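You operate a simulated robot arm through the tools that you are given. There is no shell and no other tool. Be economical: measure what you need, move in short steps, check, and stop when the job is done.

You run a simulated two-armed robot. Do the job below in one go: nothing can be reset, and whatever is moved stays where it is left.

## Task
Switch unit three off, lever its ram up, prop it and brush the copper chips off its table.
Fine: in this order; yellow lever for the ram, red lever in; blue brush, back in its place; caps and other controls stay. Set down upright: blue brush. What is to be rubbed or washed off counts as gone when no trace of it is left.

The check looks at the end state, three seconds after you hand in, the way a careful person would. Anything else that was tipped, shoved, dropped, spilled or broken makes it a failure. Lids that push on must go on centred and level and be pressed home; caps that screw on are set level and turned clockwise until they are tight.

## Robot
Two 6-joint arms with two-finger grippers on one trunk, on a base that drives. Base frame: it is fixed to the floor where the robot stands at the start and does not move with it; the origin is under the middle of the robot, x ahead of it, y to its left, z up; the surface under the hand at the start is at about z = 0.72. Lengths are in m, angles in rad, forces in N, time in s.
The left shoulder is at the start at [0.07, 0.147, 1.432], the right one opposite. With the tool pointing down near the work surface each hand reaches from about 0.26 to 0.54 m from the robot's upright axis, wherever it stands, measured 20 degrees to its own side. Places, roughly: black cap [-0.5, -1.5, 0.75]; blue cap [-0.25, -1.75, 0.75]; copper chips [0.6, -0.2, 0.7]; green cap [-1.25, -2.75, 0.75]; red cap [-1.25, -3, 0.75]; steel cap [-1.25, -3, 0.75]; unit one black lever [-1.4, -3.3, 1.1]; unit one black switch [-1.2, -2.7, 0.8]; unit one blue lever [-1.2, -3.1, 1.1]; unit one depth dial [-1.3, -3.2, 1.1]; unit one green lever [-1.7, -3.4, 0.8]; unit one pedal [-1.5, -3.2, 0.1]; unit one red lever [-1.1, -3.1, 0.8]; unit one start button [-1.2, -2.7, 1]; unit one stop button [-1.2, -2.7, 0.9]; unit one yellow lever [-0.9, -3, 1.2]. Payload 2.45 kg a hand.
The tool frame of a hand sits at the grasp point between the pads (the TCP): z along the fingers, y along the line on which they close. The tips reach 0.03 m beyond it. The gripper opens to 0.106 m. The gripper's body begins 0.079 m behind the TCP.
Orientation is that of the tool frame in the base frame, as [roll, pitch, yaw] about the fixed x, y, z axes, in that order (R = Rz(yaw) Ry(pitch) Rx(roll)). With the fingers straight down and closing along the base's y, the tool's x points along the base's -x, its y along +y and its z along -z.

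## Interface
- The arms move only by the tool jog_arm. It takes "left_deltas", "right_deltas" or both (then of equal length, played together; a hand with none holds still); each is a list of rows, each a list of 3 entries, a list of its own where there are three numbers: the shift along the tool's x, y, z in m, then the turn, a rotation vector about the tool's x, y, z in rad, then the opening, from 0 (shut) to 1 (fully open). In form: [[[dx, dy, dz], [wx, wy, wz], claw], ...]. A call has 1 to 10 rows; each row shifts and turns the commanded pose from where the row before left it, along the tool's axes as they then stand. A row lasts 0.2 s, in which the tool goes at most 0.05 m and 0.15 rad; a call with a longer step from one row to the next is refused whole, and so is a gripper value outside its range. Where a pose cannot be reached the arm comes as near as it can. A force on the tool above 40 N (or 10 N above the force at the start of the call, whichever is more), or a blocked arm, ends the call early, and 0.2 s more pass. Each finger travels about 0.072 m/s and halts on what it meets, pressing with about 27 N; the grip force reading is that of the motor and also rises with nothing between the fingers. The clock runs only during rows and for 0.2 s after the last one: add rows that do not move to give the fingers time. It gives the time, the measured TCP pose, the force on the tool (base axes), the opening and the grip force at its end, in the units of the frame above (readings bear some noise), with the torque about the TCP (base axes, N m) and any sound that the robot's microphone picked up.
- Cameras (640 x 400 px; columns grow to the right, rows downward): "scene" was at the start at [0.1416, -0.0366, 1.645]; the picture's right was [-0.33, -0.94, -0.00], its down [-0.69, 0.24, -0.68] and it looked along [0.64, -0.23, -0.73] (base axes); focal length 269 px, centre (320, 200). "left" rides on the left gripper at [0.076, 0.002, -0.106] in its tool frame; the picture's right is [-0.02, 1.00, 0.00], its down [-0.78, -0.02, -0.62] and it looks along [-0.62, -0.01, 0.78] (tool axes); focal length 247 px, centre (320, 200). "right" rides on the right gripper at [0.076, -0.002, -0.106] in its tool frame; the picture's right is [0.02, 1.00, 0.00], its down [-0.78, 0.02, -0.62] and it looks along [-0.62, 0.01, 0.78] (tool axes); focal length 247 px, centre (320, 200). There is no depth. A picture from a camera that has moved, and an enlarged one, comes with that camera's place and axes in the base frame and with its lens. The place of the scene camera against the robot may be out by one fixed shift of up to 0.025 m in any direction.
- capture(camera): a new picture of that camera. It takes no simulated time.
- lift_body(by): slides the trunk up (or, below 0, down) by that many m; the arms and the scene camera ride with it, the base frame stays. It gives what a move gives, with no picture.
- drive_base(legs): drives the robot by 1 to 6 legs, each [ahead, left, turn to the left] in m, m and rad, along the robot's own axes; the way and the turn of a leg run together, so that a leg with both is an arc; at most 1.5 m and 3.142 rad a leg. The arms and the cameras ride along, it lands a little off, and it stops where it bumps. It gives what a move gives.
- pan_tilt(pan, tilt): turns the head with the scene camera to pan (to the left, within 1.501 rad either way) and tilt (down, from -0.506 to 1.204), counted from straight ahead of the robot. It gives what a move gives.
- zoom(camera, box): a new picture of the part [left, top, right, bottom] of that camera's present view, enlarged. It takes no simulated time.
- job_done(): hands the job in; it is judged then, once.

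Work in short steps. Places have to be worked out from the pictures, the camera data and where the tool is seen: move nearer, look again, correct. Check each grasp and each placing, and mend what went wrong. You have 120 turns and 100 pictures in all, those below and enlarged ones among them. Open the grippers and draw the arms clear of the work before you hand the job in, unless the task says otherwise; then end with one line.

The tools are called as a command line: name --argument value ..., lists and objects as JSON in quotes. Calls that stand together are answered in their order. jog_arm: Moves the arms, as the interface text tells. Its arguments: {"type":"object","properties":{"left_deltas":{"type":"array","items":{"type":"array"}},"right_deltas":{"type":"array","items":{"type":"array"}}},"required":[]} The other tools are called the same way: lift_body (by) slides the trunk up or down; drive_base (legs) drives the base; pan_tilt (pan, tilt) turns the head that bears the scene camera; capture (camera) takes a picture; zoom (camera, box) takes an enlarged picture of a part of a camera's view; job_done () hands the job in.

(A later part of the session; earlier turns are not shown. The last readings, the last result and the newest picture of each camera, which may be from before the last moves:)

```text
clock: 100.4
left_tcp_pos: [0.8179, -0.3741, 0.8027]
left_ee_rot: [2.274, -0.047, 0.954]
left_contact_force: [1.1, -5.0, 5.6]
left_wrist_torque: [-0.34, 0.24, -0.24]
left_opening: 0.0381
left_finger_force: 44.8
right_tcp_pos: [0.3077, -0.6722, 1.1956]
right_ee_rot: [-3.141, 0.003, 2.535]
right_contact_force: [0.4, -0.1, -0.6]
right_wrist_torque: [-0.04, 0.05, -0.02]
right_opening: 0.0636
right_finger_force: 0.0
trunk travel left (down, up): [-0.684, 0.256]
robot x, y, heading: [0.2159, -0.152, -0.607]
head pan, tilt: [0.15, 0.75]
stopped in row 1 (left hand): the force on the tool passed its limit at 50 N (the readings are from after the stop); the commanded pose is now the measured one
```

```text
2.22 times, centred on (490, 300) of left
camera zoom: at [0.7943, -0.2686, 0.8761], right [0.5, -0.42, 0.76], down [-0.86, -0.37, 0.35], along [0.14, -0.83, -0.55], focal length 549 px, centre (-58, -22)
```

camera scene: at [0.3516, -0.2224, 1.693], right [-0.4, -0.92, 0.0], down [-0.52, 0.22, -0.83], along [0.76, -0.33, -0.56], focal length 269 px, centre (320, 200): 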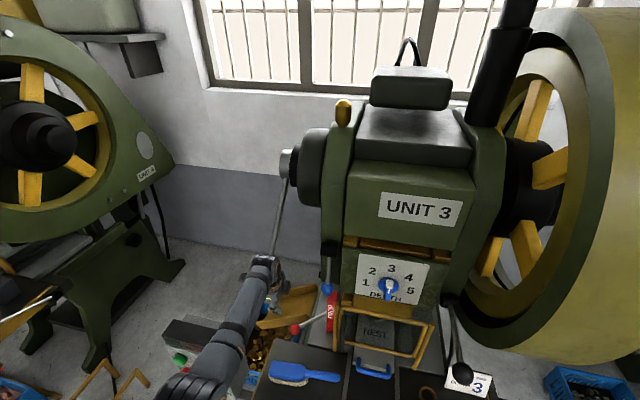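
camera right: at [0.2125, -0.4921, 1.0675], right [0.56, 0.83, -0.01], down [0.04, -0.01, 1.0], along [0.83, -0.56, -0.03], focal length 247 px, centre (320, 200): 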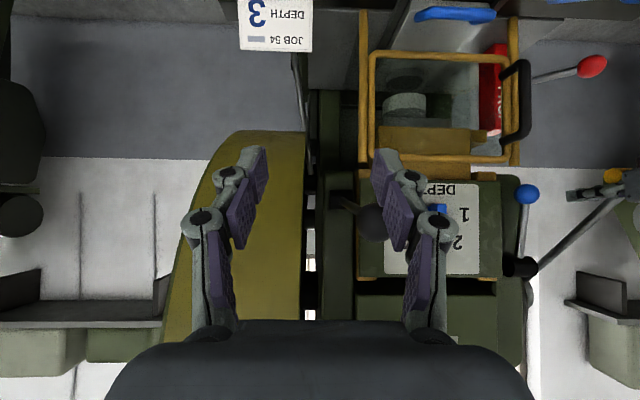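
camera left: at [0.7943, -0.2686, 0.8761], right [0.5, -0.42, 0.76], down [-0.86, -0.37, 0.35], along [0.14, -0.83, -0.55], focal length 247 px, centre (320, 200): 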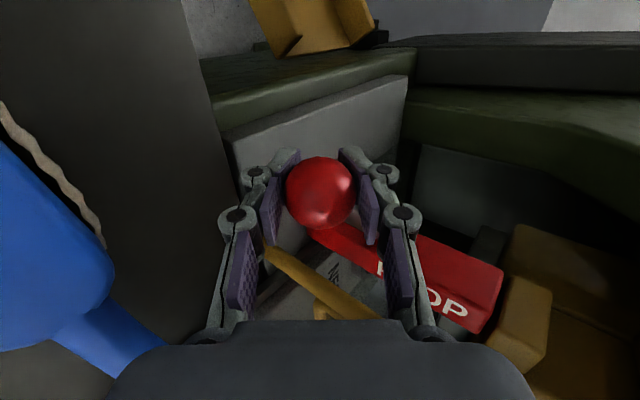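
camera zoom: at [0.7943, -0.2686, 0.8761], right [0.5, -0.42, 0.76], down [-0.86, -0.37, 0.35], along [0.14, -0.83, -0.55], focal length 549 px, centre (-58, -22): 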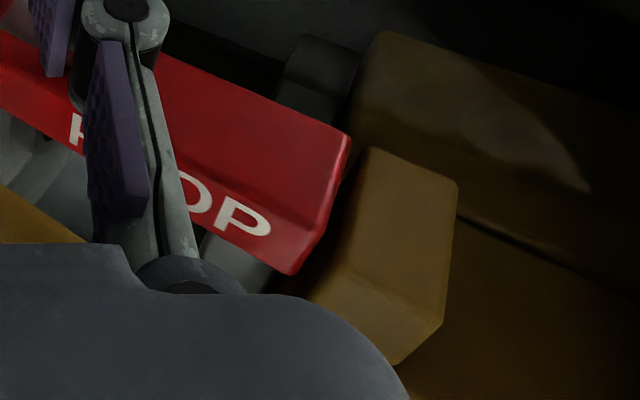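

The prop top sits directly beneath the lug, so the prop is in. I let go of the ball, withdraw back and up, then turn the tool to point down for the brush.

jog_arm --left_deltas '[[[0, 0, 0], [0, 0, 0], 0.5], [[0, 0, 0], [0, 0, 0], 0.75], [[0, 0, 0], [0, 0, 0], 0.75], [[0, 0, -0.03], [0, 0, 0], 0.75], [[0, 0, -0.04], [0, 0, 0], 0.75], [[0, 0, -0.045], [0, 0, 0], 0.75], [[0, 0, -0.045], [0, 0, 0], 0.75]]'

jog_arm --left_deltas '[[[-0.01, 0, 0], [0.14, 0, 0], 0.6], [[-0.01, 0, 0], [0.14, 0, 0], 0.6], [[-0.01, 0, 0], [0.14, 0, 0], 0.6], [[-0.01, 0, 0], [0.14, 0, 0], 0.6], [[-0.01, 0, 0], [0.14, 0, 0], 0.6], [[0, 0, 0], [0.14, 0, 0], 0.6]]'

capture --camera "left"

```text
clock: 101.9
left_tcp_pos: [0.7815, -0.2853, 0.8763]
left_ee_rot: [2.264, -0.234, 0.929]
left_contact_force: [-0.1, 0.5, 0.8]
left_wrist_torque: [-0.02, 0.01, -0.02]
left_opening: 0.0793
left_finger_force: 0.1
left hand out of reach, approached as far as the arm can: row 7
right_tcp_pos: [0.3065, -0.6697, 1.1961]
right_ee_rot: [-3.141, 0.003, 2.536]
right_contact_force: [0.0, -0.9, -0.8]
right_wrist_torque: [0.01, 0.02, 0.0]
right_opening: 0.0636
right_finger_force: 0.0
trunk travel left (down, up): [-0.684, 0.256]
robot x, y, heading: [0.2193, -0.1498, -0.606]
head pan, tilt: [0.15, 0.75]
stopped in row 7 (left hand): the arm was blocked; the commanded pose is now the measured one
```

```text
clock: 102.7
left_tcp_pos: [0.796, -0.2549, 0.8605]
left_ee_rot: [2.661, -0.388, 0.939]
left_contact_force: [-0.6, -0.5, -0.1]
left_wrist_torque: [0.0, -0.01, 0.04]
left_opening: 0.0637
left_finger_force: 0.1
right_tcp_pos: [0.3084, -0.6718, 1.195]
right_ee_rot: [-3.142, 0.0, 2.535]
right_contact_force: [1.0, -0.4, -0.7]
right_wrist_torque: [0.0, -0.01, 0.02]
right_opening: 0.0637
right_finger_force: 0.1
trunk travel left (down, up): [-0.684, 0.256]
robot x, y, heading: [0.217, -0.1509, -0.607]
head pan, tilt: [0.15, 0.75]
stopped in row 3 (left hand): the arm was blocked; the commanded pose is now the measured one
```

```text
15 pictures are left
camera left: at [0.7779, -0.1986, 0.9778], right [0.6, -0.68, 0.42], down [-0.79, -0.57, 0.21], along [0.1, -0.46, -0.88], focal length 247 px, centre (320, 200)
```

left: 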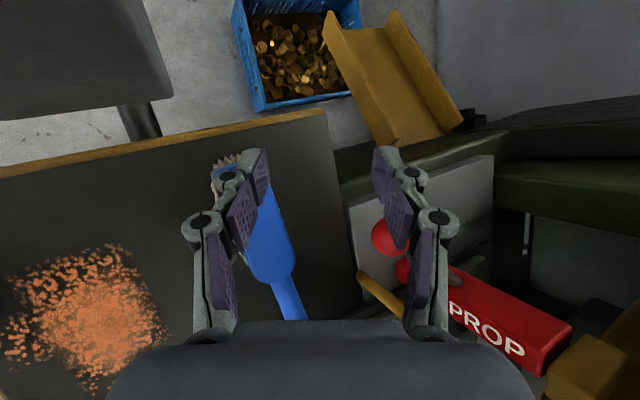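

The hand drifted toward the console and tilted. I move it right and level it, in small steps.

jog_arm --left_deltas '[[[-0.035, 0, -0.02], [0, 0, 0], 0.6], [[-0.035, 0, -0.02], [0, -0.1, 0], 0.6], [[-0.035, 0, -0.015], [0, -0.1, 0], 0.6], [[-0.02, 0, -0.01], [0, -0.1, 0], 0.6], [[0, 0, 0], [0.1, -0.08, 0], 0.6], [[0, 0, 0], [0.12, 0, 0], 0.6], [[0, 0, 0], [0.12, 0, 0], 0.6], [[0, 0, 0], [0.12, 0, 0], 0.6]]'

capture --camera "scene"

```text
clock: 103.2
left_tcp_pos: [0.8081, -0.2244, 0.8728]
left_ee_rot: [2.659, -0.566, 0.944]
left_contact_force: [-0.1, 0.5, -0.1]
left_wrist_torque: [0.02, -0.02, 0.04]
left_opening: 0.0637
left_finger_force: 0.0
left hand out of reach, approached as far as the arm can: row 2
right_tcp_pos: [0.3082, -0.6716, 1.1954]
right_ee_rot: [3.141, 0.001, 2.538]
right_contact_force: [-0.1, -0.3, 0.3]
right_wrist_torque: [0.02, 0.02, -0.02]
right_opening: 0.0635
right_finger_force: 0.1
trunk travel left (down, up): [-0.684, 0.256]
robot x, y, heading: [0.2187, -0.151, -0.608]
head pan, tilt: [0.15, 0.75]
stopped in row 2 (left hand): the arm was blocked; the commanded pose is now the measured one
```

```text
14 pictures are left
camera scene: at [0.3496, -0.2254, 1.4296], right [-0.44, -0.9, 0.0], down [-0.61, 0.3, -0.73], along [0.66, -0.32, -0.68], focal length 269 px, centre (320, 200)
```

scene: 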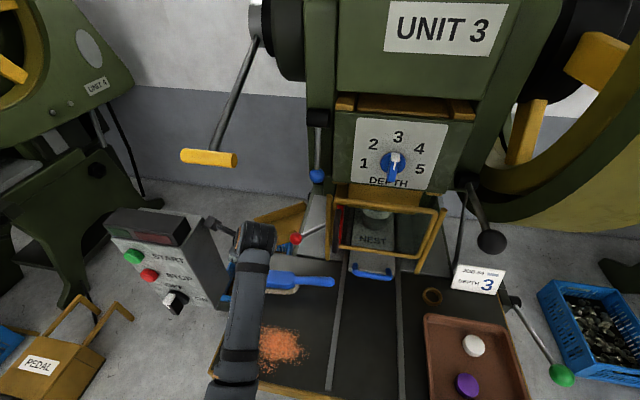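

The arm is folded too tightly at this trunk height. I drive right and back to get clear of console and lever, then raise the trunk for tool-down work.

drive_base --legs '[[0, -0.12, 0], [-0.08, 0, 0]]'

lift_body --by 0.22

jog_arm --left_deltas '[[[0, 0, 0], [0, -0.14, 0], 0.6], [[0, 0, 0], [0, -0.14, 0], 0.6], [[0, 0, 0], [0, -0.14, 0], 0.6], [[0, 0, 0], [0.12, -0.14, 0], 0.6], [[0, 0, 0], [0.12, 0, 0], 0.6], [[0, 0, 0], [0.12, 0, 0], 0.6], [[0, 0, 0], [0.12, 0, 0], 0.6]]'

```text
clock: 105.0
left_tcp_pos: [0.6762, -0.2751, 0.8718]
left_ee_rot: [2.658, -0.566, 0.942]
left_contact_force: [0.4, 0.6, -0.9]
left_wrist_torque: [-0.02, -0.05, 0.01]
left_opening: 0.0637
left_finger_force: 0.1
right_tcp_pos: [0.177, -0.7227, 1.1947]
right_ee_rot: [3.141, 0.002, 2.536]
right_contact_force: [0.5, 0.3, 0.2]
right_wrist_torque: [0.01, -0.03, -0.01]
right_opening: 0.0634
right_finger_force: 0.0
trunk travel left (down, up): [-0.684, 0.256]
robot x, y, heading: [0.0864, -0.2026, -0.604]
head pan, tilt: [0.15, 0.75]
```

```text
clock: 107.4
left_tcp_pos: [0.6769, -0.2744, 1.0926]
left_ee_rot: [2.658, -0.565, 0.942]
left_contact_force: [0.4, 0.1, -0.2]
left_wrist_torque: [-0.03, 0.0, -0.01]
left_opening: 0.0637
left_finger_force: 0.0
right_tcp_pos: [0.1767, -0.7229, 1.4153]
right_ee_rot: [3.141, 0.002, 2.539]
right_contact_force: [-0.3, -0.3, 0.5]
right_wrist_torque: [-0.03, -0.03, -0.01]
right_opening: 0.0639
right_finger_force: 0.1
trunk travel left (down, up): [-0.904, 0.036]
robot x, y, heading: [0.0869, -0.2047, -0.61]
head pan, tilt: [0.15, 0.75]
```

```text
refused: row 4 steps farther than a row can; nothing moved
```

One row was too large; I resend it split, and also lower the hand.

jog_arm --left_deltas '[[[0, 0, 0], [0, -0.14, 0], 0.6], [[0, 0, 0], [0, -0.14, 0], 0.6], [[0, 0, 0], [0, -0.14, 0], 0.6], [[0, 0, 0], [0, -0.14, 0], 0.6], [[0, 0, 0], [0.13, 0, 0], 0.6], [[0, 0, 0], [0.13, 0, 0], 0.6], [[0, 0, 0], [0.13, 0, 0], 0.6], [[0, 0, 0], [0.09, 0, 0], 0.6], [[0, 0, 0.04], [0, 0, 0], 0.6], [[0, 0, 0.04], [0, 0, 0], 0.6]]'

capture --camera "left"

```text
clock: 109.6
left_tcp_pos: [0.695, -0.2703, 0.9927]
left_ee_rot: [-3.065, -0.055, 0.691]
left_contact_force: [0.0, -0.1, 0.4]
left_wrist_torque: [-0.02, -0.01, -0.02]
left_opening: 0.0635
left_finger_force: 0.0
left hand out of reach, approached as far as the arm can: row 7, 8
right_tcp_pos: [0.176, -0.7225, 1.4145]
right_ee_rot: [-3.14, 0.001, 2.536]
right_contact_force: [0.8, 0.7, -0.2]
right_wrist_torque: [-0.02, 0.03, -0.05]
right_opening: 0.0637
right_finger_force: 0.1
trunk travel left (down, up): [-0.904, 0.036]
robot x, y, heading: [0.0821, -0.2037, -0.602]
head pan, tilt: [0.15, 0.75]
```

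```text
13 pictures are left
camera left: at [0.7542, -0.2333, 1.1019], right [0.62, -0.78, -0.08], down [-0.61, -0.54, 0.58], along [-0.49, -0.31, -0.81], focal length 247 px, centre (320, 200)
```

left: 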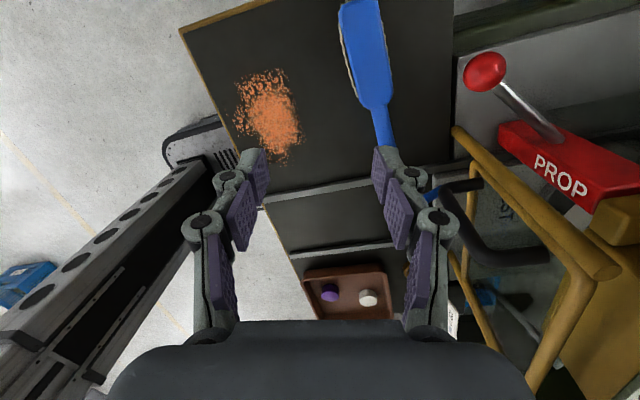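

The handle's grip point is about f=.775, l=.115. I align yaw and shift right first, then drive forward 0.1.

jog_arm --left_deltas '[[[0, 0, 0], [-0.07, -0.05, 0], 0.6], [[0, 0, 0], [0, 0, -0.13], 0.6], [[-0.025, 0, 0], [0, 0, -0.13], 0.6], [[-0.04, 0, 0], [0, 0, 0], 0.6], [[-0.01, 0, 0], [0, 0, 0], 0.6]]'

drive_base --legs '[[0.09, 0, 0]]'

capture --camera "left"

```text
clock: 110.8
left_tcp_pos: [0.6436, -0.3319, 0.9881]
left_ee_rot: [-3.139, -0.009, 0.954]
left_contact_force: [0.8, 0.0, -0.1]
left_wrist_torque: [0.0, -0.01, -0.03]
left_opening: 0.0636
left_finger_force: 0.1
right_tcp_pos: [0.176, -0.7211, 1.4168]
right_ee_rot: [-3.141, 0.003, 2.538]
right_contact_force: [-0.4, -0.4, -0.8]
right_wrist_torque: [0.03, -0.02, 0.01]
right_opening: 0.0637
right_finger_force: 0.2
trunk travel left (down, up): [-0.904, 0.036]
robot x, y, heading: [0.0879, -0.2017, -0.606]
head pan, tilt: [0.15, 0.75]
```

```text
clock: 111.9
left_tcp_pos: [0.7138, -0.3798, 0.9916]
left_ee_rot: [3.142, -0.009, 0.955]
left_contact_force: [-0.1, 0.1, 1.0]
left_wrist_torque: [-0.01, -0.04, -0.02]
left_opening: 0.0638
left_finger_force: 0.0
right_tcp_pos: [0.2437, -0.77, 1.4176]
right_ee_rot: [-3.14, 0.009, 2.536]
right_contact_force: [-0.3, 0.5, 0.5]
right_wrist_torque: [-0.05, -0.05, 0.04]
right_opening: 0.0638
right_finger_force: 0.1
trunk travel left (down, up): [-0.904, 0.036]
robot x, y, heading: [0.1618, -0.2541, -0.605]
head pan, tilt: [0.15, 0.75]
```

```text
12 pictures are left
camera left: at [0.7585, -0.3203, 1.0986], right [0.8, -0.6, 0.0], down [-0.47, -0.63, 0.61], along [-0.37, -0.49, -0.79], focal length 247 px, centre (320, 200)
```

left: 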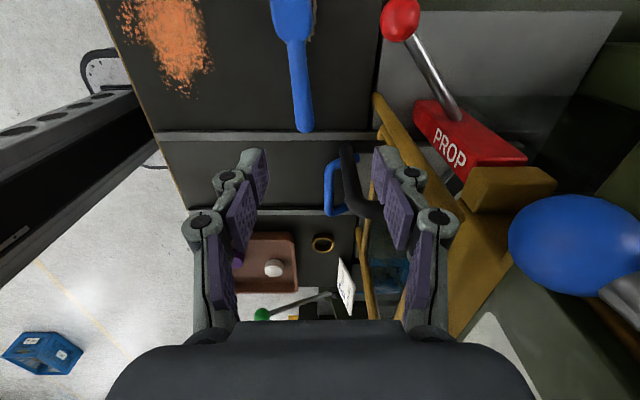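

Perfect view; the prop's top is visibly under the lug. I move over the brush handle (f=.773, l=.105) and descend to grip it.

jog_arm --left_deltas '[[[-0.007, -0.028, 0.03], [0, 0, 0], 0.6], [[0, 0, 0.048], [0, 0, 0], 0.6], [[0, 0, 0.048], [0, 0, 0], 0.6], [[0, 0, 0.04], [0, 0, 0], 0.6]]'

capture --camera "left"

```text
clock: 112.9
left_tcp_pos: [0.692, -0.3715, 0.8235]
left_ee_rot: [-3.136, -0.009, 0.955]
left_contact_force: [0.8, 0.6, -0.8]
left_wrist_torque: [-0.02, 0.0, -0.02]
left_opening: 0.0633
left_finger_force: 0.1
right_tcp_pos: [0.2533, -0.774, 1.4156]
right_ee_rot: [3.141, 0.001, 2.538]
right_contact_force: [0.0, 0.5, 0.7]
right_wrist_torque: [0.02, -0.01, 0.0]
right_opening: 0.0637
right_finger_force: 0.1
trunk travel left (down, up): [-0.904, 0.036]
robot x, y, heading: [0.1583, -0.254, -0.608]
head pan, tilt: [0.15, 0.75]
```

```text
11 pictures are left
camera left: at [0.7373, -0.312, 0.9298], right [0.8, -0.6, 0.0], down [-0.47, -0.64, 0.62], along [-0.37, -0.49, -0.79], focal length 247 px, centre (320, 200)
```

left: 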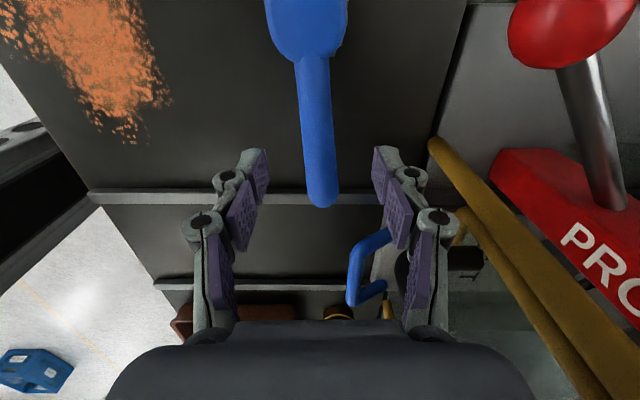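

Centred over the handle. I descend 0.06 m and close.

jog_arm --left_deltas '[[[0, 0, 0.03], [0, 0, 0], 0.6], [[0, -0.002, 0.028], [0, 0, 0], 0.6], [[0, 0, 0], [0, 0, 0], 0.3], [[0, 0, 0], [0, 0, 0], 0.1], [[0, 0, 0], [0, 0, 0], 0.1], [[0, 0, 0], [0, 0, 0], 0.1]]'

jog_arm --left_deltas '[[[0, 0, -0.03], [0, 0, 0], 0.1], [[0, 0, -0.03], [0, 0, 0], 0.1]]'

capture --camera "left"

```text
clock: 114.3
left_tcp_pos: [0.6887, -0.3694, 0.7674]
left_ee_rot: [-3.139, -0.008, 0.956]
left_contact_force: [0.5, -0.3, 4.0]
left_wrist_torque: [0.15, -0.07, 0.07]
left_opening: 0.0222
left_finger_force: 27.3
left hand out of reach, approached as far as the arm can: row 2
right_tcp_pos: [0.2501, -0.7727, 1.4153]
right_ee_rot: [-3.141, 0.002, 2.537]
right_contact_force: [0.0, 0.6, -0.3]
right_wrist_torque: [-0.01, 0.02, -0.02]
right_opening: 0.0636
right_finger_force: 0.0
trunk travel left (down, up): [-0.904, 0.036]
robot x, y, heading: [0.1642, -0.2514, -0.604]
head pan, tilt: [0.15, 0.75]
```

```text
clock: 114.9
left_tcp_pos: [0.6871, -0.3683, 0.8256]
left_ee_rot: [-3.136, -0.009, 0.954]
left_contact_force: [-0.9, -0.6, -0.9]
left_wrist_torque: [-0.09, 0.06, -0.01]
left_opening: 0.0224
left_finger_force: 26.9
right_tcp_pos: [0.25, -0.7719, 1.4151]
right_ee_rot: [-3.141, 0.005, 2.536]
right_contact_force: [0.1, 0.0, -0.1]
right_wrist_torque: [0.02, -0.03, -0.02]
right_opening: 0.0635
right_finger_force: 0.1
trunk travel left (down, up): [-0.904, 0.036]
robot x, y, heading: [0.1587, -0.2547, -0.605]
head pan, tilt: [0.15, 0.75]
```

```text
10 pictures are left
camera left: at [0.7321, -0.3092, 0.9326], right [0.8, -0.6, -0.01], down [-0.47, -0.64, 0.62], along [-0.37, -0.49, -0.79], focal length 247 px, centre (320, 200)
```

left: 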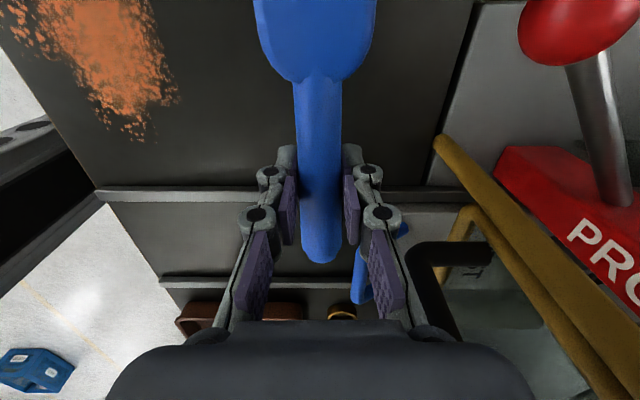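

Brush gripped and lifted (home pose: f=.775, l=.106, TCP z=.767). The chips span f .55–.66, l .085–.24, so I drive back 0.12 to give the sweep room, then sweep the first lane toward the front edge.

drive_base --legs '[[-0.12, 0, 0]]'

jog_arm --left_deltas '[[[-0.008, 0.03, 0], [0, 0, 0], 0.1], [[0, 0.025, 0], [0, 0, 0], 0.1], [[0, 0, 0.03], [0, 0, 0], 0.1], [[0, 0, 0.029], [0, 0, 0], 0.1], [[0, 0, 0.004], [0, 0, 0], 0.1]]'

```text
clock: 116.1
left_tcp_pos: [0.5879, -0.3005, 0.823]
left_ee_rot: [-3.133, -0.008, 0.955]
left_contact_force: [-0.1, 0.4, -1.0]
left_wrist_torque: [-0.05, 0.09, 0.02]
left_opening: 0.0224
left_finger_force: 27.4
right_tcp_pos: [0.1522, -0.7058, 1.4147]
right_ee_rot: [-3.141, 0.0, 2.535]
right_contact_force: [-0.4, -0.1, 0.2]
right_wrist_torque: [0.04, 0.03, 0.0]
right_opening: 0.0635
right_finger_force: 0.0
trunk travel left (down, up): [-0.904, 0.036]
robot x, y, heading: [0.0613, -0.1822, -0.605]
head pan, tilt: [0.15, 0.75]
```

```text
clock: 117.3
left_tcp_pos: [0.6145, -0.3254, 0.7991]
left_ee_rot: [-3.134, -0.007, 0.953]
left_contact_force: [0.3, 0.5, -1.6]
left_wrist_torque: [-0.05, 0.03, 0.01]
left_opening: 0.0225
left_finger_force: 27.2
left hand out of reach, approached as far as the arm can: row 3, 4
right_tcp_pos: [0.1507, -0.7047, 1.4138]
right_ee_rot: [3.142, 0.0, 2.534]
right_contact_force: [0.0, 0.3, 0.1]
right_wrist_torque: [0.01, -0.01, 0.03]
right_opening: 0.0632
right_finger_force: 0.1
trunk travel left (down, up): [-0.904, 0.036]
robot x, y, heading: [0.0574, -0.1875, -0.602]
head pan, tilt: [0.15, 0.75]
```

Reach ends 3 cm too high there, so I cancel the excess and lower the trunk instead, then sweep lane B.

jog_arm --left_deltas '[[[0, 0, -0.035], [0, 0, 0], 0.1]]'

lift_body --by -0.034

```text
clock: 117.7
left_tcp_pos: [0.6127, -0.3245, 0.8343]
left_ee_rot: [-3.138, -0.008, 0.953]
left_contact_force: [0.3, 0.2, 0.5]
left_wrist_torque: [-0.1, 0.06, 0.02]
left_opening: 0.0223
left_finger_force: 27.6
right_tcp_pos: [0.147, -0.7026, 1.4166]
right_ee_rot: [3.14, 0.006, 2.535]
right_contact_force: [-0.2, -0.5, -0.5]
right_wrist_torque: [0.03, -0.06, 0.0]
right_opening: 0.0637
right_finger_force: 0.1
trunk travel left (down, up): [-0.904, 0.036]
robot x, y, heading: [0.0583, -0.1846, -0.607]
head pan, tilt: [0.15, 0.75]
```

```text
clock: 118.5
left_tcp_pos: [0.6148, -0.325, 0.7998]
left_ee_rot: [-3.137, -0.009, 0.955]
left_contact_force: [0.2, 0.6, -1.3]
left_wrist_torque: [-0.09, 0.06, -0.02]
left_opening: 0.0226
left_finger_force: 27.4
right_tcp_pos: [0.1501, -0.7043, 1.3813]
right_ee_rot: [-3.141, 0.002, 2.536]
right_contact_force: [-0.2, -0.4, -0.1]
right_wrist_torque: [0.0, -0.02, -0.02]
right_opening: 0.0635
right_finger_force: 0.0
trunk travel left (down, up): [-0.87, 0.07]
robot x, y, heading: [0.0548, -0.188, -0.603]
head pan, tilt: [0.15, 0.75]
```

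Now at z .80 with room below. I lower onto the table and sweep toward the front edge.

jog_arm --left_deltas '[[[0, 0, 0.02], [0, 0, 0], 0.1], [[0, 0, 0.017], [0, 0, 0], 0.1], [[0, -0.03, 0], [0, 0, 0], 0.1], [[0, -0.03, 0], [0, 0, 0], 0.1], [[0, -0.03, 0], [0, 0, 0], 0.1], [[0, -0.03, 0], [0, 0, 0], 0.1], [[0, -0.03, 0], [0, 0, 0], 0.1], [[0, -0.03, 0], [0, 0, 0], 0.1], [[0, -0.03, 0], [0, 0, 0], 0.1]]'

capture --camera "scene"

```text
clock: 120.5
left_tcp_pos: [0.4402, -0.1999, 0.769]
left_ee_rot: [-3.14, -0.008, 0.953]
left_contact_force: [0.0, 0.1, -0.4]
left_wrist_torque: [-0.08, 0.04, 0.02]
left_opening: 0.0225
left_finger_force: 26.9
left hand out of reach, approached as far as the arm can: row 2
right_tcp_pos: [0.1481, -0.7031, 1.3816]
right_ee_rot: [-3.141, 0.004, 2.538]
right_contact_force: [-0.2, 0.4, 0.5]
right_wrist_torque: [-0.01, -0.04, 0.0]
right_opening: 0.0637
right_finger_force: 0.0
trunk travel left (down, up): [-0.87, 0.07]
robot x, y, heading: [0.0632, -0.1835, -0.6]
head pan, tilt: [0.15, 0.75]
```

```text
9 pictures are left
camera scene: at [0.1897, -0.257, 1.6158], right [-0.44, -0.9, 0.0], down [-0.61, 0.3, -0.73], along [0.66, -0.32, -0.68], focal length 269 px, centre (320, 200)
```

scene: 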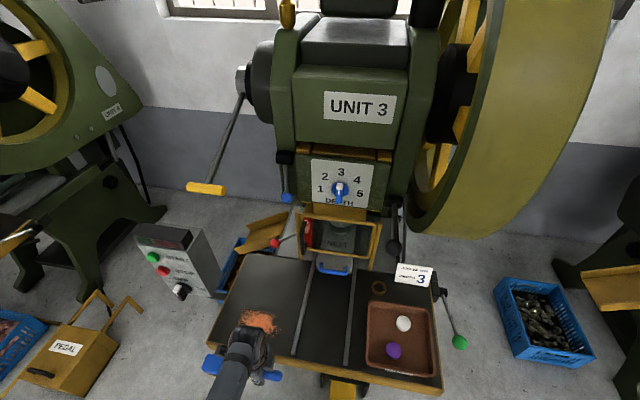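

The bristles skimmed just above the table (z .769). I go back, drop the trunk a further 0.03 and repeat with light pressure.

jog_arm --left_deltas '[[[0, 0, -0.045], [0, 0, 0], 0.1], [[0, 0.04, 0], [0, 0, 0], 0.1], [[0, 0.04, 0], [0, 0, 0], 0.1], [[0, 0.045, 0], [0, 0, 0], 0.1], [[0, 0.045, 0], [0, 0, 0], 0.1], [[0, 0.045, 0], [0, 0, 0], 0.1]]'

lift_body --by -0.03

jog_arm --left_deltas '[[[0, 0, 0.012], [0, 0, 0], 0.1], [[0, 0, 0.008], [0, 0, 0], 0.1], [[0, 0, 0.004], [0, 0, 0], 0.1]]'

```text
clock: 121.9
left_tcp_pos: [0.6179, -0.3282, 0.8142]
left_ee_rot: [-3.132, -0.008, 0.954]
left_contact_force: [0.2, 0.7, -1.1]
left_wrist_torque: [-0.06, 0.05, 0.03]
left_opening: 0.0225
left_finger_force: 26.6
right_tcp_pos: [0.1524, -0.7058, 1.3799]
right_ee_rot: [3.141, 0.0, 2.537]
right_contact_force: [-0.2, 0.9, -0.2]
right_wrist_torque: [0.03, 0.05, 0.03]
right_opening: 0.0635
right_finger_force: 0.0
trunk travel left (down, up): [-0.87, 0.07]
robot x, y, heading: [0.0569, -0.1841, -0.609]
head pan, tilt: [0.15, 0.75]
```

```text
clock: 122.7
left_tcp_pos: [0.6148, -0.3274, 0.7853]
left_ee_rot: [-3.139, -0.009, 0.954]
left_contact_force: [-0.8, 0.0, -1.3]
left_wrist_torque: [-0.06, 0.04, 0.01]
left_opening: 0.0225
left_finger_force: 27.0
right_tcp_pos: [0.1498, -0.704, 1.3501]
right_ee_rot: [3.141, 0.002, 2.534]
right_contact_force: [0.1, 0.4, -0.2]
right_wrist_torque: [-0.03, -0.01, -0.04]
right_opening: 0.064
right_finger_force: 0.1
trunk travel left (down, up): [-0.84, 0.1]
robot x, y, heading: [0.0595, -0.1836, -0.601]
head pan, tilt: [0.15, 0.75]
```

```text
clock: 123.5
left_tcp_pos: [0.6157, -0.3284, 0.7645]
left_ee_rot: [3.14, -0.009, 0.953]
left_contact_force: [-0.3, -2.7, 13.4]
left_wrist_torque: [0.45, -0.3, -0.1]
left_opening: 0.0227
left_finger_force: 27.2
right_tcp_pos: [0.1463, -0.703, 1.3518]
right_ee_rot: [-3.14, 0.002, 2.536]
right_contact_force: [0.4, 0.4, 0.7]
right_wrist_torque: [0.01, 0.01, -0.01]
right_opening: 0.0636
right_finger_force: 0.1
trunk travel left (down, up): [-0.84, 0.1]
robot x, y, heading: [0.0617, -0.1853, -0.604]
head pan, tilt: [0.15, 0.75]
```

Good contact (13 N). I sweep this lane, then shift right 0.04 and sweep again.

jog_arm --left_deltas '[[[0, -0.028, 0], [0, 0, 0], 0.1], [[0, -0.028, 0], [0, 0, 0], 0.1], [[0, -0.028, 0], [0, 0, 0], 0.1], [[0, -0.028, 0], [0, 0, 0], 0.1], [[0, -0.028, 0], [0, 0, 0], 0.1], [[0, -0.028, 0], [0, 0, 0], 0.1], [[0, -0.028, 0], [0, 0, 0], 0.1], [[0, -0.024, 0], [0, 0, 0], 0.1]]'

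jog_arm --left_deltas '[[[0, 0, -0.045], [0, 0, 0], 0.1], [[-0.02, 0.04, 0], [0, 0, 0], 0.1], [[-0.02, 0.04, 0], [0, 0, 0], 0.1], [[0, 0.045, 0], [0, 0, 0], 0.1], [[0, 0.045, 0], [0, 0, 0], 0.1], [[0, 0.045, 0], [0, 0, 0], 0.1], [[0, 0, 0.025], [0, 0, 0], 0.1], [[0, 0, 0.015], [0, 0, 0], 0.1], [[0, 0, 0.005], [0, 0, 0], 0.1]]'

jog_arm --left_deltas '[[[0, -0.028, 0], [0, 0, 0], 0.1], [[0, -0.028, 0], [0, 0, 0], 0.1], [[0, -0.028, 0], [0, 0, 0], 0.1], [[0, -0.028, 0], [0, 0, 0], 0.1], [[0, -0.028, 0], [0, 0, 0], 0.1], [[0, -0.028, 0], [0, 0, 0], 0.1], [[0, -0.028, 0], [0, 0, 0], 0.1], [[0, -0.024, 0], [0, 0, 0], 0.1]]'

zoom --camera "scene" --box '[180, 230, 380, 390]'

```text
clock: 125.3
left_tcp_pos: [0.4371, -0.1969, 0.7636]
left_ee_rot: [-3.139, -0.007, 0.954]
left_contact_force: [-0.6, -0.3, -1.4]
left_wrist_torque: [-0.06, 0.04, -0.01]
left_opening: 0.0221
left_finger_force: 26.9
right_tcp_pos: [0.1491, -0.7026, 1.3521]
right_ee_rot: [3.141, 0.003, 2.534]
right_contact_force: [-0.4, 0.7, -0.1]
right_wrist_torque: [0.01, 0.0, -0.02]
right_opening: 0.0636
right_finger_force: 0.1
trunk travel left (down, up): [-0.84, 0.1]
robot x, y, heading: [0.0602, -0.1834, -0.606]
head pan, tilt: [0.15, 0.75]
```

```text
clock: 127.3
left_tcp_pos: [0.5878, -0.3581, 0.7619]
left_ee_rot: [-3.138, -0.008, 0.953]
left_contact_force: [0.1, -0.5, -0.3]
left_wrist_torque: [-0.1, 0.06, -0.01]
left_opening: 0.0225
left_finger_force: 26.8
right_tcp_pos: [0.1498, -0.7051, 1.3513]
right_ee_rot: [-3.141, 0.0, 2.535]
right_contact_force: [0.4, -0.3, 0.5]
right_wrist_torque: [0.0, 0.01, 0.01]
right_opening: 0.0635
right_finger_force: 0.0
trunk travel left (down, up): [-0.84, 0.1]
robot x, y, heading: [0.0588, -0.1802, -0.606]
head pan, tilt: [0.15, 0.75]
```

```text
clock: 129.1
left_tcp_pos: [0.409, -0.2303, 0.7611]
left_ee_rot: [-3.14, -0.006, 0.955]
left_contact_force: [-0.3, 0.6, -1.1]
left_wrist_torque: [-0.07, 0.08, 0.02]
left_opening: 0.0224
left_finger_force: 27.2
right_tcp_pos: [0.149, -0.703, 1.3519]
right_ee_rot: [3.141, 0.003, 2.536]
right_contact_force: [0.2, 0.2, -0.4]
right_wrist_torque: [-0.03, -0.02, 0.01]
right_opening: 0.0633
right_finger_force: 0.0
trunk travel left (down, up): [-0.84, 0.1]
robot x, y, heading: [0.0578, -0.1841, -0.606]
head pan, tilt: [0.15, 0.75]
```

```text
2.50 times, centred on (280, 310) of scene
camera zoom: at [0.1905, -0.2574, 1.5858], right [-0.44, -0.9, 0.0], down [-0.61, 0.3, -0.73], along [0.66, -0.32, -0.68], focal length 672 px, centre (420, -75)
```

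zoom: 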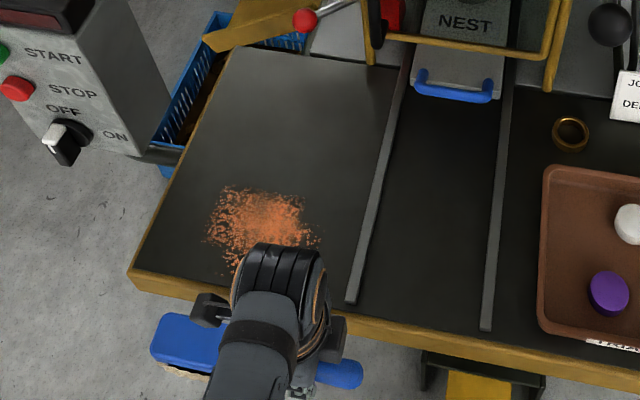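

Chips are still there; the last lane showed no contact, so the brush may have tilted in the grip. I check with the hand camera.

capture --camera "left"

```text
7 pictures are left
camera left: at [0.4542, -0.1704, 0.8688], right [0.8, -0.6, 0.0], down [-0.47, -0.63, 0.62], along [-0.37, -0.49, -0.79], focal length 247 px, centre (320, 200)
```

left: 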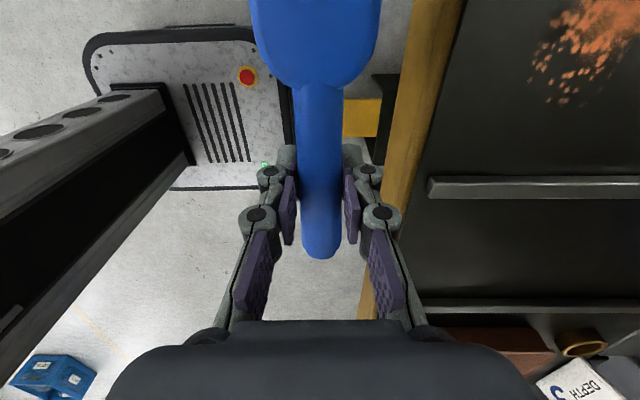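

The head has tipped up slightly. I compensate by tilting the tool 0.12 rad, go back behind the chips and lower until I feel contact.

jog_arm --left_deltas '[[[0, 0, -0.045], [0, 0, 0], 0.1], [[0, 0.04, 0], [0, 0, 0], 0.1], [[0, 0.04, 0], [0, 0, 0], 0.1], [[0, 0.045, 0], [0, 0, 0], 0.1], [[0, 0.045, 0], [0, 0, 0], 0.1], [[0, 0.045, 0], [0, 0, 0], 0.1], [[0, 0, 0], [0, -0.12, 0], 0.1], [[0, 0, 0.025], [0, 0, 0], 0.1], [[0, 0, 0.01], [0, 0, 0], 0.1]]'

jog_arm --left_deltas '[[[0, 0, 0.005], [0, 0, 0], 0.1], [[0, 0, 0.003], [0, 0, 0], 0.1]]'

```text
clock: 131.1
left_tcp_pos: [0.5804, -0.3585, 0.7708]
left_ee_rot: [-3.136, 0.112, 0.955]
left_contact_force: [0.0, -0.3, -0.9]
left_wrist_torque: [-0.06, 0.04, 0.02]
left_opening: 0.0225
left_finger_force: 27.0
right_tcp_pos: [0.1512, -0.7046, 1.3502]
right_ee_rot: [3.141, 0.003, 2.537]
right_contact_force: [-0.5, -1.3, -0.3]
right_wrist_torque: [0.01, 0.02, 0.02]
right_opening: 0.0634
right_finger_force: 0.1
trunk travel left (down, up): [-0.84, 0.1]
robot x, y, heading: [0.0609, -0.1811, -0.606]
head pan, tilt: [0.15, 0.75]
```

```text
clock: 131.7
left_tcp_pos: [0.582, -0.3578, 0.7646]
left_ee_rot: [-3.14, 0.113, 0.956]
left_contact_force: [0.4, 0.1, 6.3]
left_wrist_torque: [0.56, -0.34, -0.06]
left_opening: 0.0225
left_finger_force: 26.9
right_tcp_pos: [0.1491, -0.7037, 1.3518]
right_ee_rot: [-3.14, 0.003, 2.538]
right_contact_force: [0.0, -0.7, 0.8]
right_wrist_torque: [-0.03, -0.04, -0.03]
right_opening: 0.0637
right_finger_force: 0.0
trunk travel left (down, up): [-0.84, 0.1]
robot x, y, heading: [0.0578, -0.1843, -0.607]
head pan, tilt: [0.15, 0.75]
```

Contact 6 N at the head. I sweep this lane, return, and re-touch in the left lane.

jog_arm --left_deltas '[[[0, -0.015, 0.003], [0, 0, 0], 0.1], [[0, -0.025, 0], [0, 0, 0], 0.1], [[0, -0.025, 0], [0, 0, 0], 0.1], [[0, -0.025, 0], [0, 0, 0], 0.1]]'

jog_arm --left_deltas '[[[0, -0.025, 0], [0, 0, 0], 0.1], [[0, -0.025, 0], [0, 0, 0], 0.1], [[0, -0.025, 0], [0, 0, 0], 0.1], [[0, -0.03, 0], [0, 0, 0], 0.1]]'

zoom --camera "scene" --box '[180, 230, 380, 390]'

```text
clock: 132.7
left_tcp_pos: [0.5063, -0.3079, 0.7603]
left_ee_rot: [-3.138, 0.111, 0.955]
left_contact_force: [0.9, 0.9, 4.8]
left_wrist_torque: [0.15, -0.1, -0.05]
left_opening: 0.023
left_finger_force: 27.1
right_tcp_pos: [0.1487, -0.7027, 1.3517]
right_ee_rot: [-3.141, 0.003, 2.536]
right_contact_force: [0.5, 0.4, -0.2]
right_wrist_torque: [-0.05, -0.02, 0.02]
right_opening: 0.0636
right_finger_force: 0.0
trunk travel left (down, up): [-0.84, 0.1]
robot x, y, heading: [0.06, -0.188, -0.605]
head pan, tilt: [0.15, 0.75]
```

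```text
clock: 133.7
left_tcp_pos: [0.4218, -0.2455, 0.7619]
left_ee_rot: [-3.138, 0.112, 0.956]
left_contact_force: [0.2, 0.0, -1.3]
left_wrist_torque: [-0.07, 0.04, -0.01]
left_opening: 0.0223
left_finger_force: 26.8
right_tcp_pos: [0.1485, -0.7029, 1.3525]
right_ee_rot: [-3.14, 0.003, 2.536]
right_contact_force: [-0.7, 1.0, -0.2]
right_wrist_torque: [-0.02, 0.0, 0.0]
right_opening: 0.0636
right_finger_force: 0.0
trunk travel left (down, up): [-0.84, 0.1]
robot x, y, heading: [0.0584, -0.1815, -0.603]
head pan, tilt: [0.15, 0.75]
```

```text
2.50 times, centred on (280, 310) of scene
camera zoom: at [0.1901, -0.2569, 1.5857], right [-0.44, -0.9, 0.0], down [-0.61, 0.3, -0.73], along [0.66, -0.32, -0.68], focal length 672 px, centre (420, -75)
```

zoom: 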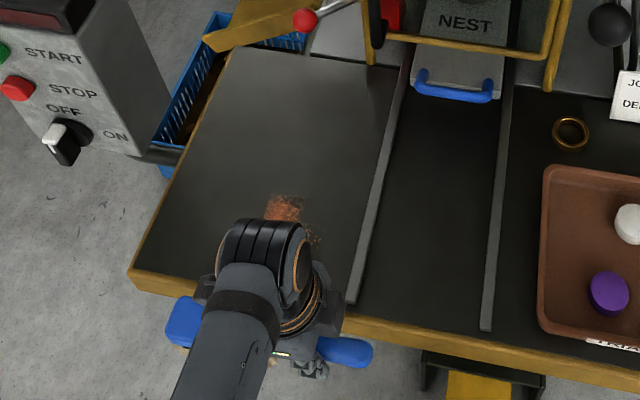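

The left part is clean; a remnant remains at the right/back. I shift right 0.05 m (clear of the rail), start further back and sweep.

jog_arm --left_deltas '[[[0, 0, -0.045], [0, 0, 0], 0.1], [[-0.025, 0.035, 0], [0, 0, 0], 0.1], [[-0.026, 0.035, 0], [0, 0, 0], 0.1], [[0, 0.048, 0], [0, 0, 0], 0.1], [[0, 0.048, 0], [0, 0, 0], 0.1], [[0, 0.048, 0], [0, 0, 0], 0.1], [[0, 0.01, 0.03], [0, 0, 0], 0.1], [[0, 0, 0.016], [0, 0, 0], 0.1]]'

jog_arm --left_deltas '[[[0, 0, 0.004], [0, 0, 0], 0.1], [[0, 0, 0.003], [0, 0, 0], 0.1]]'

```text
clock: 135.5
left_tcp_pos: [0.5757, -0.4176, 0.7767]
left_ee_rot: [-3.14, 0.111, 0.954]
left_contact_force: [0.3, 0.6, 0.2]
left_wrist_torque: [-0.05, 0.03, 0.01]
left_opening: 0.0223
left_finger_force: 26.7
left hand out of reach, approached as far as the arm can: row 8
right_tcp_pos: [0.149, -0.7043, 1.3514]
right_ee_rot: [3.141, 0.001, 2.536]
right_contact_force: [-0.2, -0.2, -0.1]
right_wrist_torque: [0.0, 0.01, -0.02]
right_opening: 0.0637
right_finger_force: 0.0
trunk travel left (down, up): [-0.84, 0.1]
robot x, y, heading: [0.0589, -0.1825, -0.606]
head pan, tilt: [0.15, 0.75]
```

```text
clock: 136.1
left_tcp_pos: [0.5723, -0.4138, 0.7702]
left_ee_rot: [-3.138, 0.11, 0.954]
left_contact_force: [-0.6, 0.2, -1.2]
left_wrist_torque: [-0.07, 0.05, -0.01]
left_opening: 0.0226
left_finger_force: 27.0
left hand out of reach, approached as far as the arm can: row 2
right_tcp_pos: [0.1499, -0.705, 1.3519]
right_ee_rot: [-3.141, 0.002, 2.536]
right_contact_force: [0.8, 0.2, 0.0]
right_wrist_torque: [0.01, 0.02, 0.0]
right_opening: 0.0638
right_finger_force: 0.1
trunk travel left (down, up): [-0.84, 0.1]
robot x, y, heading: [0.0575, -0.1821, -0.606]
head pan, tilt: [0.15, 0.75]
```

Reach limit again; I lift slightly, drop the trunk 0.03 more, and touch down.

jog_arm --left_deltas '[[[0, 0, -0.025], [0, 0, 0], 0.1]]'

lift_body --by -0.025

jog_arm --left_deltas '[[[0, 0, 0.005], [0, 0, 0], 0.1], [[0, 0, 0.003], [0, 0, 0], 0.1]]'

```text
clock: 136.5
left_tcp_pos: [0.5738, -0.4119, 0.7974]
left_ee_rot: [-3.138, 0.111, 0.955]
left_contact_force: [0.0, 0.0, -0.9]
left_wrist_torque: [-0.12, 0.06, -0.01]
left_opening: 0.0223
left_finger_force: 27.4
right_tcp_pos: [0.1494, -0.703, 1.351]
right_ee_rot: [-3.14, 0.004, 2.534]
right_contact_force: [-0.1, 0.5, 0.5]
right_wrist_torque: [0.0, 0.01, -0.06]
right_opening: 0.0635
right_finger_force: 0.1
trunk travel left (down, up): [-0.84, 0.1]
robot x, y, heading: [0.0619, -0.1835, -0.606]
head pan, tilt: [0.15, 0.75]
```

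```text
clock: 137.2
left_tcp_pos: [0.5746, -0.4118, 0.7711]
left_ee_rot: [-3.137, 0.113, 0.955]
left_contact_force: [0.5, -0.7, -1.0]
left_wrist_torque: [-0.13, 0.01, 0.02]
left_opening: 0.0223
left_finger_force: 27.1
right_tcp_pos: [0.1509, -0.7035, 1.3263]
right_ee_rot: [3.141, 0.001, 2.536]
right_contact_force: [-0.1, -0.1, -0.2]
right_wrist_torque: [0.0, -0.03, -0.01]
right_opening: 0.0635
right_finger_force: 0.2
trunk travel left (down, up): [-0.815, 0.125]
robot x, y, heading: [0.0586, -0.1814, -0.602]
head pan, tilt: [0.15, 0.75]
```

```text
clock: 137.8
left_tcp_pos: [0.5732, -0.4114, 0.7642]
left_ee_rot: [-3.139, 0.112, 0.954]
left_contact_force: [-0.1, -0.8, -0.6]
left_wrist_torque: [-0.1, 0.04, 0.0]
left_opening: 0.0224
left_finger_force: 26.9
right_tcp_pos: [0.15, -0.7044, 1.3256]
right_ee_rot: [3.141, 0.001, 2.535]
right_contact_force: [0.1, 0.3, -0.5]
right_wrist_torque: [-0.01, 0.01, 0.02]
right_opening: 0.0636
right_finger_force: 0.1
trunk travel left (down, up): [-0.815, 0.125]
robot x, y, heading: [0.0592, -0.1832, -0.605]
head pan, tilt: [0.15, 0.75]
```

No contact yet; I tilt the head down a little more and lower, then sweep.

jog_arm --left_deltas '[[[0, 0, 0], [0, -0.05, 0], 0.1], [[0, 0, 0.002], [0, 0, 0], 0.1], [[0, 0, 0.002], [0, 0, 0], 0.1]]'

jog_arm --left_deltas '[[[0, -0.02, 0.001], [0, 0, 0], 0.1], [[0, -0.025, 0], [0, 0, 0], 0.1], [[0, -0.025, 0], [0, 0, 0], 0.1], [[0, -0.025, 0], [0, 0, 0], 0.1]]'

jog_arm --left_deltas '[[[0, -0.025, 0], [0, 0, 0], 0.1], [[0, -0.025, 0], [0, 0, 0], 0.1], [[0, -0.025, 0], [0, 0, 0], 0.1], [[0, -0.025, 0], [0, 0, 0], 0.1], [[0, -0.03, 0], [0, 0, 0], 0.1]]'

zoom --camera "scene" --box '[180, 210, 380, 370]'

```text
clock: 138.6
left_tcp_pos: [0.5725, -0.4135, 0.7614]
left_ee_rot: [-3.138, 0.162, 0.955]
left_contact_force: [2.4, 1.2, 9.6]
left_wrist_torque: [0.39, -0.28, -0.03]
left_opening: 0.0231
left_finger_force: 26.9
right_tcp_pos: [0.1481, -0.7025, 1.3269]
right_ee_rot: [-3.142, 0.004, 2.536]
right_contact_force: [0.0, -1.4, -0.4]
right_wrist_torque: [0.01, -0.01, 0.0]
right_opening: 0.0636
right_finger_force: 0.0
trunk travel left (down, up): [-0.815, 0.125]
robot x, y, heading: [0.0628, -0.1854, -0.609]
head pan, tilt: [0.15, 0.75]
```

```text
clock: 139.6
left_tcp_pos: [0.495, -0.3582, 0.761]
left_ee_rot: [-3.139, 0.163, 0.955]
left_contact_force: [-0.6, -0.1, -1.0]
left_wrist_torque: [-0.09, 0.05, 0.02]
left_opening: 0.0226
left_finger_force: 26.8
right_tcp_pos: [0.1495, -0.7039, 1.3265]
right_ee_rot: [-3.141, 0.004, 2.536]
right_contact_force: [-0.6, 0.7, 0.3]
right_wrist_torque: [-0.02, -0.01, -0.04]
right_opening: 0.0634
right_finger_force: 0.2
trunk travel left (down, up): [-0.815, 0.125]
robot x, y, heading: [0.0593, -0.1814, -0.608]
head pan, tilt: [0.15, 0.75]
```

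```text
clock: 141.0
left_tcp_pos: [0.4155, -0.2617, 0.7586]
left_ee_rot: [3.129, 0.097, 0.934]
left_contact_force: [-0.4, 0.0, -0.2]
left_wrist_torque: [-0.05, 0.03, 0.0]
left_opening: 0.0223
left_finger_force: 27.0
right_tcp_pos: [0.1503, -0.7036, 1.3253]
right_ee_rot: [3.141, 0.002, 2.535]
right_contact_force: [0.1, -0.2, 0.0]
right_wrist_torque: [0.0, -0.01, 0.01]
right_opening: 0.0634
right_finger_force: 0.0
trunk travel left (down, up): [-0.815, 0.125]
robot x, y, heading: [0.0588, -0.1826, -0.604]
head pan, tilt: [0.15, 0.75]
stopped in row 5 (left hand): the arm was blocked; the commanded pose is now the measured one
```

```text
2.50 times, centred on (280, 290) of scene
camera zoom: at [0.1925, -0.2589, 1.5605], right [-0.44, -0.9, 0.0], down [-0.61, 0.3, -0.73], along [0.66, -0.32, -0.68], focal length 672 px, centre (420, -25)
```

zoom: 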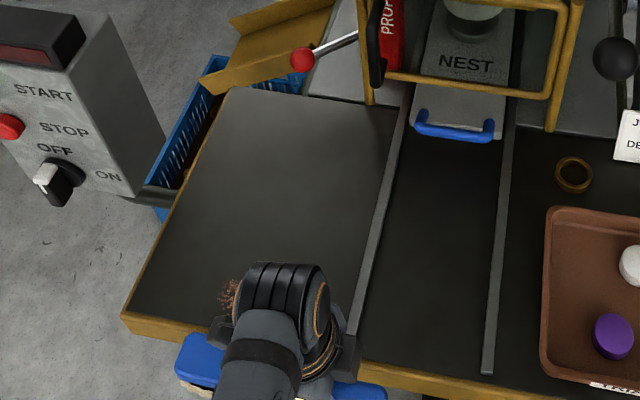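

The back is clean; a remnant shows at the front left and some may hide behind the arm. I lift, drive back 0.05, and set up another sweep on the left lane.

jog_arm --left_deltas '[[[0, 0, -0.04], [0, 0, 0], 0.1], [[0.02, 0.04, 0], [0, -0.05, 0.02], 0.1]]'

drive_base --legs '[[-0.05, 0, 0]]'

jog_arm --left_deltas '[[[0.03, 0.035, 0], [0, 0, 0], 0.1], [[0.01, 0.045, 0], [0, 0, 0], 0.1], [[0, 0.045, 0], [0, 0, 0], 0.1], [[0, 0.045, 0], [0, 0, 0], 0.1], [[0, 0, 0.015], [0, 0, 0], 0.1], [[0, 0, 0.01], [0, 0, 0], 0.1]]'

```text
clock: 141.6
left_tcp_pos: [0.461, -0.2666, 0.7954]
left_ee_rot: [3.13, 0.152, 0.914]
left_contact_force: [0.5, -0.1, -0.8]
left_wrist_torque: [-0.07, 0.12, -0.01]
left_opening: 0.0223
left_finger_force: 27.0
right_tcp_pos: [0.1535, -0.7038, 1.3253]
right_ee_rot: [-3.14, 0.0, 2.535]
right_contact_force: [0.4, -0.1, -1.0]
right_wrist_torque: [0.0, 0.07, 0.0]
right_opening: 0.0638
right_finger_force: 0.1
trunk travel left (down, up): [-0.815, 0.125]
robot x, y, heading: [0.0629, -0.1829, -0.61]
head pan, tilt: [0.15, 0.75]
```

```text
clock: 142.5
left_tcp_pos: [0.4222, -0.2413, 0.7952]
left_ee_rot: [3.132, 0.15, 0.913]
left_contact_force: [0.5, -0.7, -1.3]
left_wrist_torque: [-0.02, 0.08, -0.02]
left_opening: 0.0224
left_finger_force: 26.7
right_tcp_pos: [0.1136, -0.68, 1.3237]
right_ee_rot: [3.141, -0.004, 2.536]
right_contact_force: [1.0, -0.2, 0.1]
right_wrist_torque: [0.08, 0.08, -0.02]
right_opening: 0.0636
right_finger_force: 0.0
trunk travel left (down, up): [-0.815, 0.125]
robot x, y, heading: [0.0205, -0.1544, -0.61]
head pan, tilt: [0.15, 0.75]
```

```text
clock: 143.9
left_tcp_pos: [0.5758, -0.3131, 0.77]
left_ee_rot: [3.124, 0.15, 0.912]
left_contact_force: [-0.1, -0.6, -0.1]
left_wrist_torque: [-0.04, 0.04, 0.04]
left_opening: 0.0222
left_finger_force: 27.4
right_tcp_pos: [0.1078, -0.6753, 1.326]
right_ee_rot: [-3.14, 0.003, 2.536]
right_contact_force: [-0.1, 0.1, -0.4]
right_wrist_torque: [0.0, 0.01, 0.0]
right_opening: 0.0636
right_finger_force: 0.1
trunk travel left (down, up): [-0.815, 0.125]
robot x, y, heading: [0.0187, -0.1544, -0.607]
head pan, tilt: [0.15, 0.75]
```

In position (f=.65, l=.085). I touch down.

jog_arm --left_deltas '[[[0, 0, 0.004], [0, 0, 0], 0.1], [[0, 0, 0.003], [0, 0, 0], 0.1], [[0, 0, 0.002], [0, 0, 0], 0.1]]'

```text
clock: 144.7
left_tcp_pos: [0.5763, -0.3148, 0.7606]
left_ee_rot: [3.124, 0.151, 0.913]
left_contact_force: [-0.1, -0.6, 0.2]
left_wrist_torque: [0.01, 0.05, -0.01]
left_opening: 0.0221
left_finger_force: 26.8
right_tcp_pos: [0.1087, -0.6763, 1.3262]
right_ee_rot: [-3.141, 0.002, 2.537]
right_contact_force: [0.7, -0.1, 0.2]
right_wrist_torque: [-0.04, -0.02, 0.0]
right_opening: 0.0638
right_finger_force: 0.1
trunk travel left (down, up): [-0.815, 0.125]
robot x, y, heading: [0.0156, -0.1585, -0.61]
head pan, tilt: [0.15, 0.75]
```

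Barely touching; I tip the head down 0.06 rad more, then sweep.

jog_arm --left_deltas '[[[0, 0, 0], [0, -0.03, 0], 0.1], [[0, 0, 0], [0, -0.03, 0], 0.1]]'

jog_arm --left_deltas '[[[0, -0.02, 0], [0, -0.005, 0], 0.1], [[0, -0.025, 0], [0, -0.005, 0], 0.1], [[0, -0.025, 0], [0, -0.005, 0], 0.1], [[0, -0.025, 0], [0, -0.005, 0], 0.1], [[0, -0.025, 0], [0, -0.005, 0], 0.1], [[0, -0.025, 0], [0, 0, 0], 0.1], [[0, -0.025, 0], [0, 0, 0], 0.1]]'

zoom --camera "scene" --box '[180, 210, 380, 370]'

```text
clock: 145.3
left_tcp_pos: [0.5778, -0.315, 0.7615]
left_ee_rot: [3.122, 0.208, 0.911]
left_contact_force: [1.6, 1.4, 7.6]
left_wrist_torque: [0.4, -0.31, -0.12]
left_opening: 0.0229
left_finger_force: 26.6
right_tcp_pos: [0.1092, -0.6751, 1.3268]
right_ee_rot: [-3.139, 0.0, 2.537]
right_contact_force: [0.3, -0.2, 0.6]
right_wrist_torque: [-0.01, 0.02, 0.0]
right_opening: 0.0635
right_finger_force: 0.0
trunk travel left (down, up): [-0.815, 0.125]
robot x, y, heading: [0.0174, -0.1533, -0.61]
head pan, tilt: [0.15, 0.75]
```

```text
clock: 146.9
left_tcp_pos: [0.4416, -0.2104, 0.7589]
left_ee_rot: [3.125, 0.235, 0.911]
left_contact_force: [0.2, 0.4, 0.0]
left_wrist_torque: [-0.11, 0.05, 0.02]
left_opening: 0.0235
left_finger_force: 26.5
right_tcp_pos: [0.1075, -0.6752, 1.3256]
right_ee_rot: [3.141, 0.004, 2.535]
right_contact_force: [0.0, 0.1, 0.1]
right_wrist_torque: [0.03, -0.03, 0.0]
right_opening: 0.0638
right_finger_force: 0.0
trunk travel left (down, up): [-0.815, 0.125]
robot x, y, heading: [0.0222, -0.1538, -0.608]
head pan, tilt: [0.15, 0.75]
```

```text
2.50 times, centred on (280, 290) of scene
camera zoom: at [0.1493, -0.229, 1.5608], right [-0.44, -0.9, 0.0], down [-0.61, 0.3, -0.73], along [0.66, -0.32, -0.68], focal length 672 px, centre (420, -25)
```

zoom: 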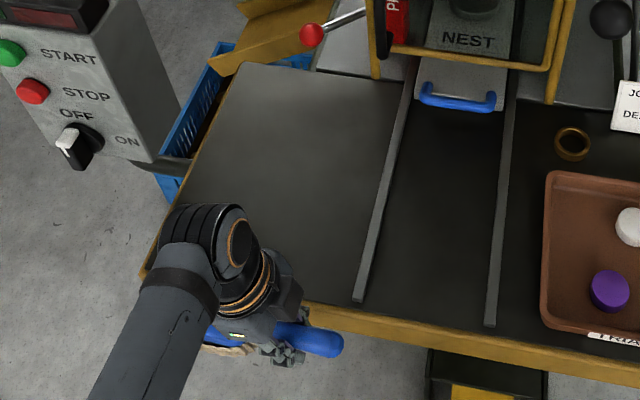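

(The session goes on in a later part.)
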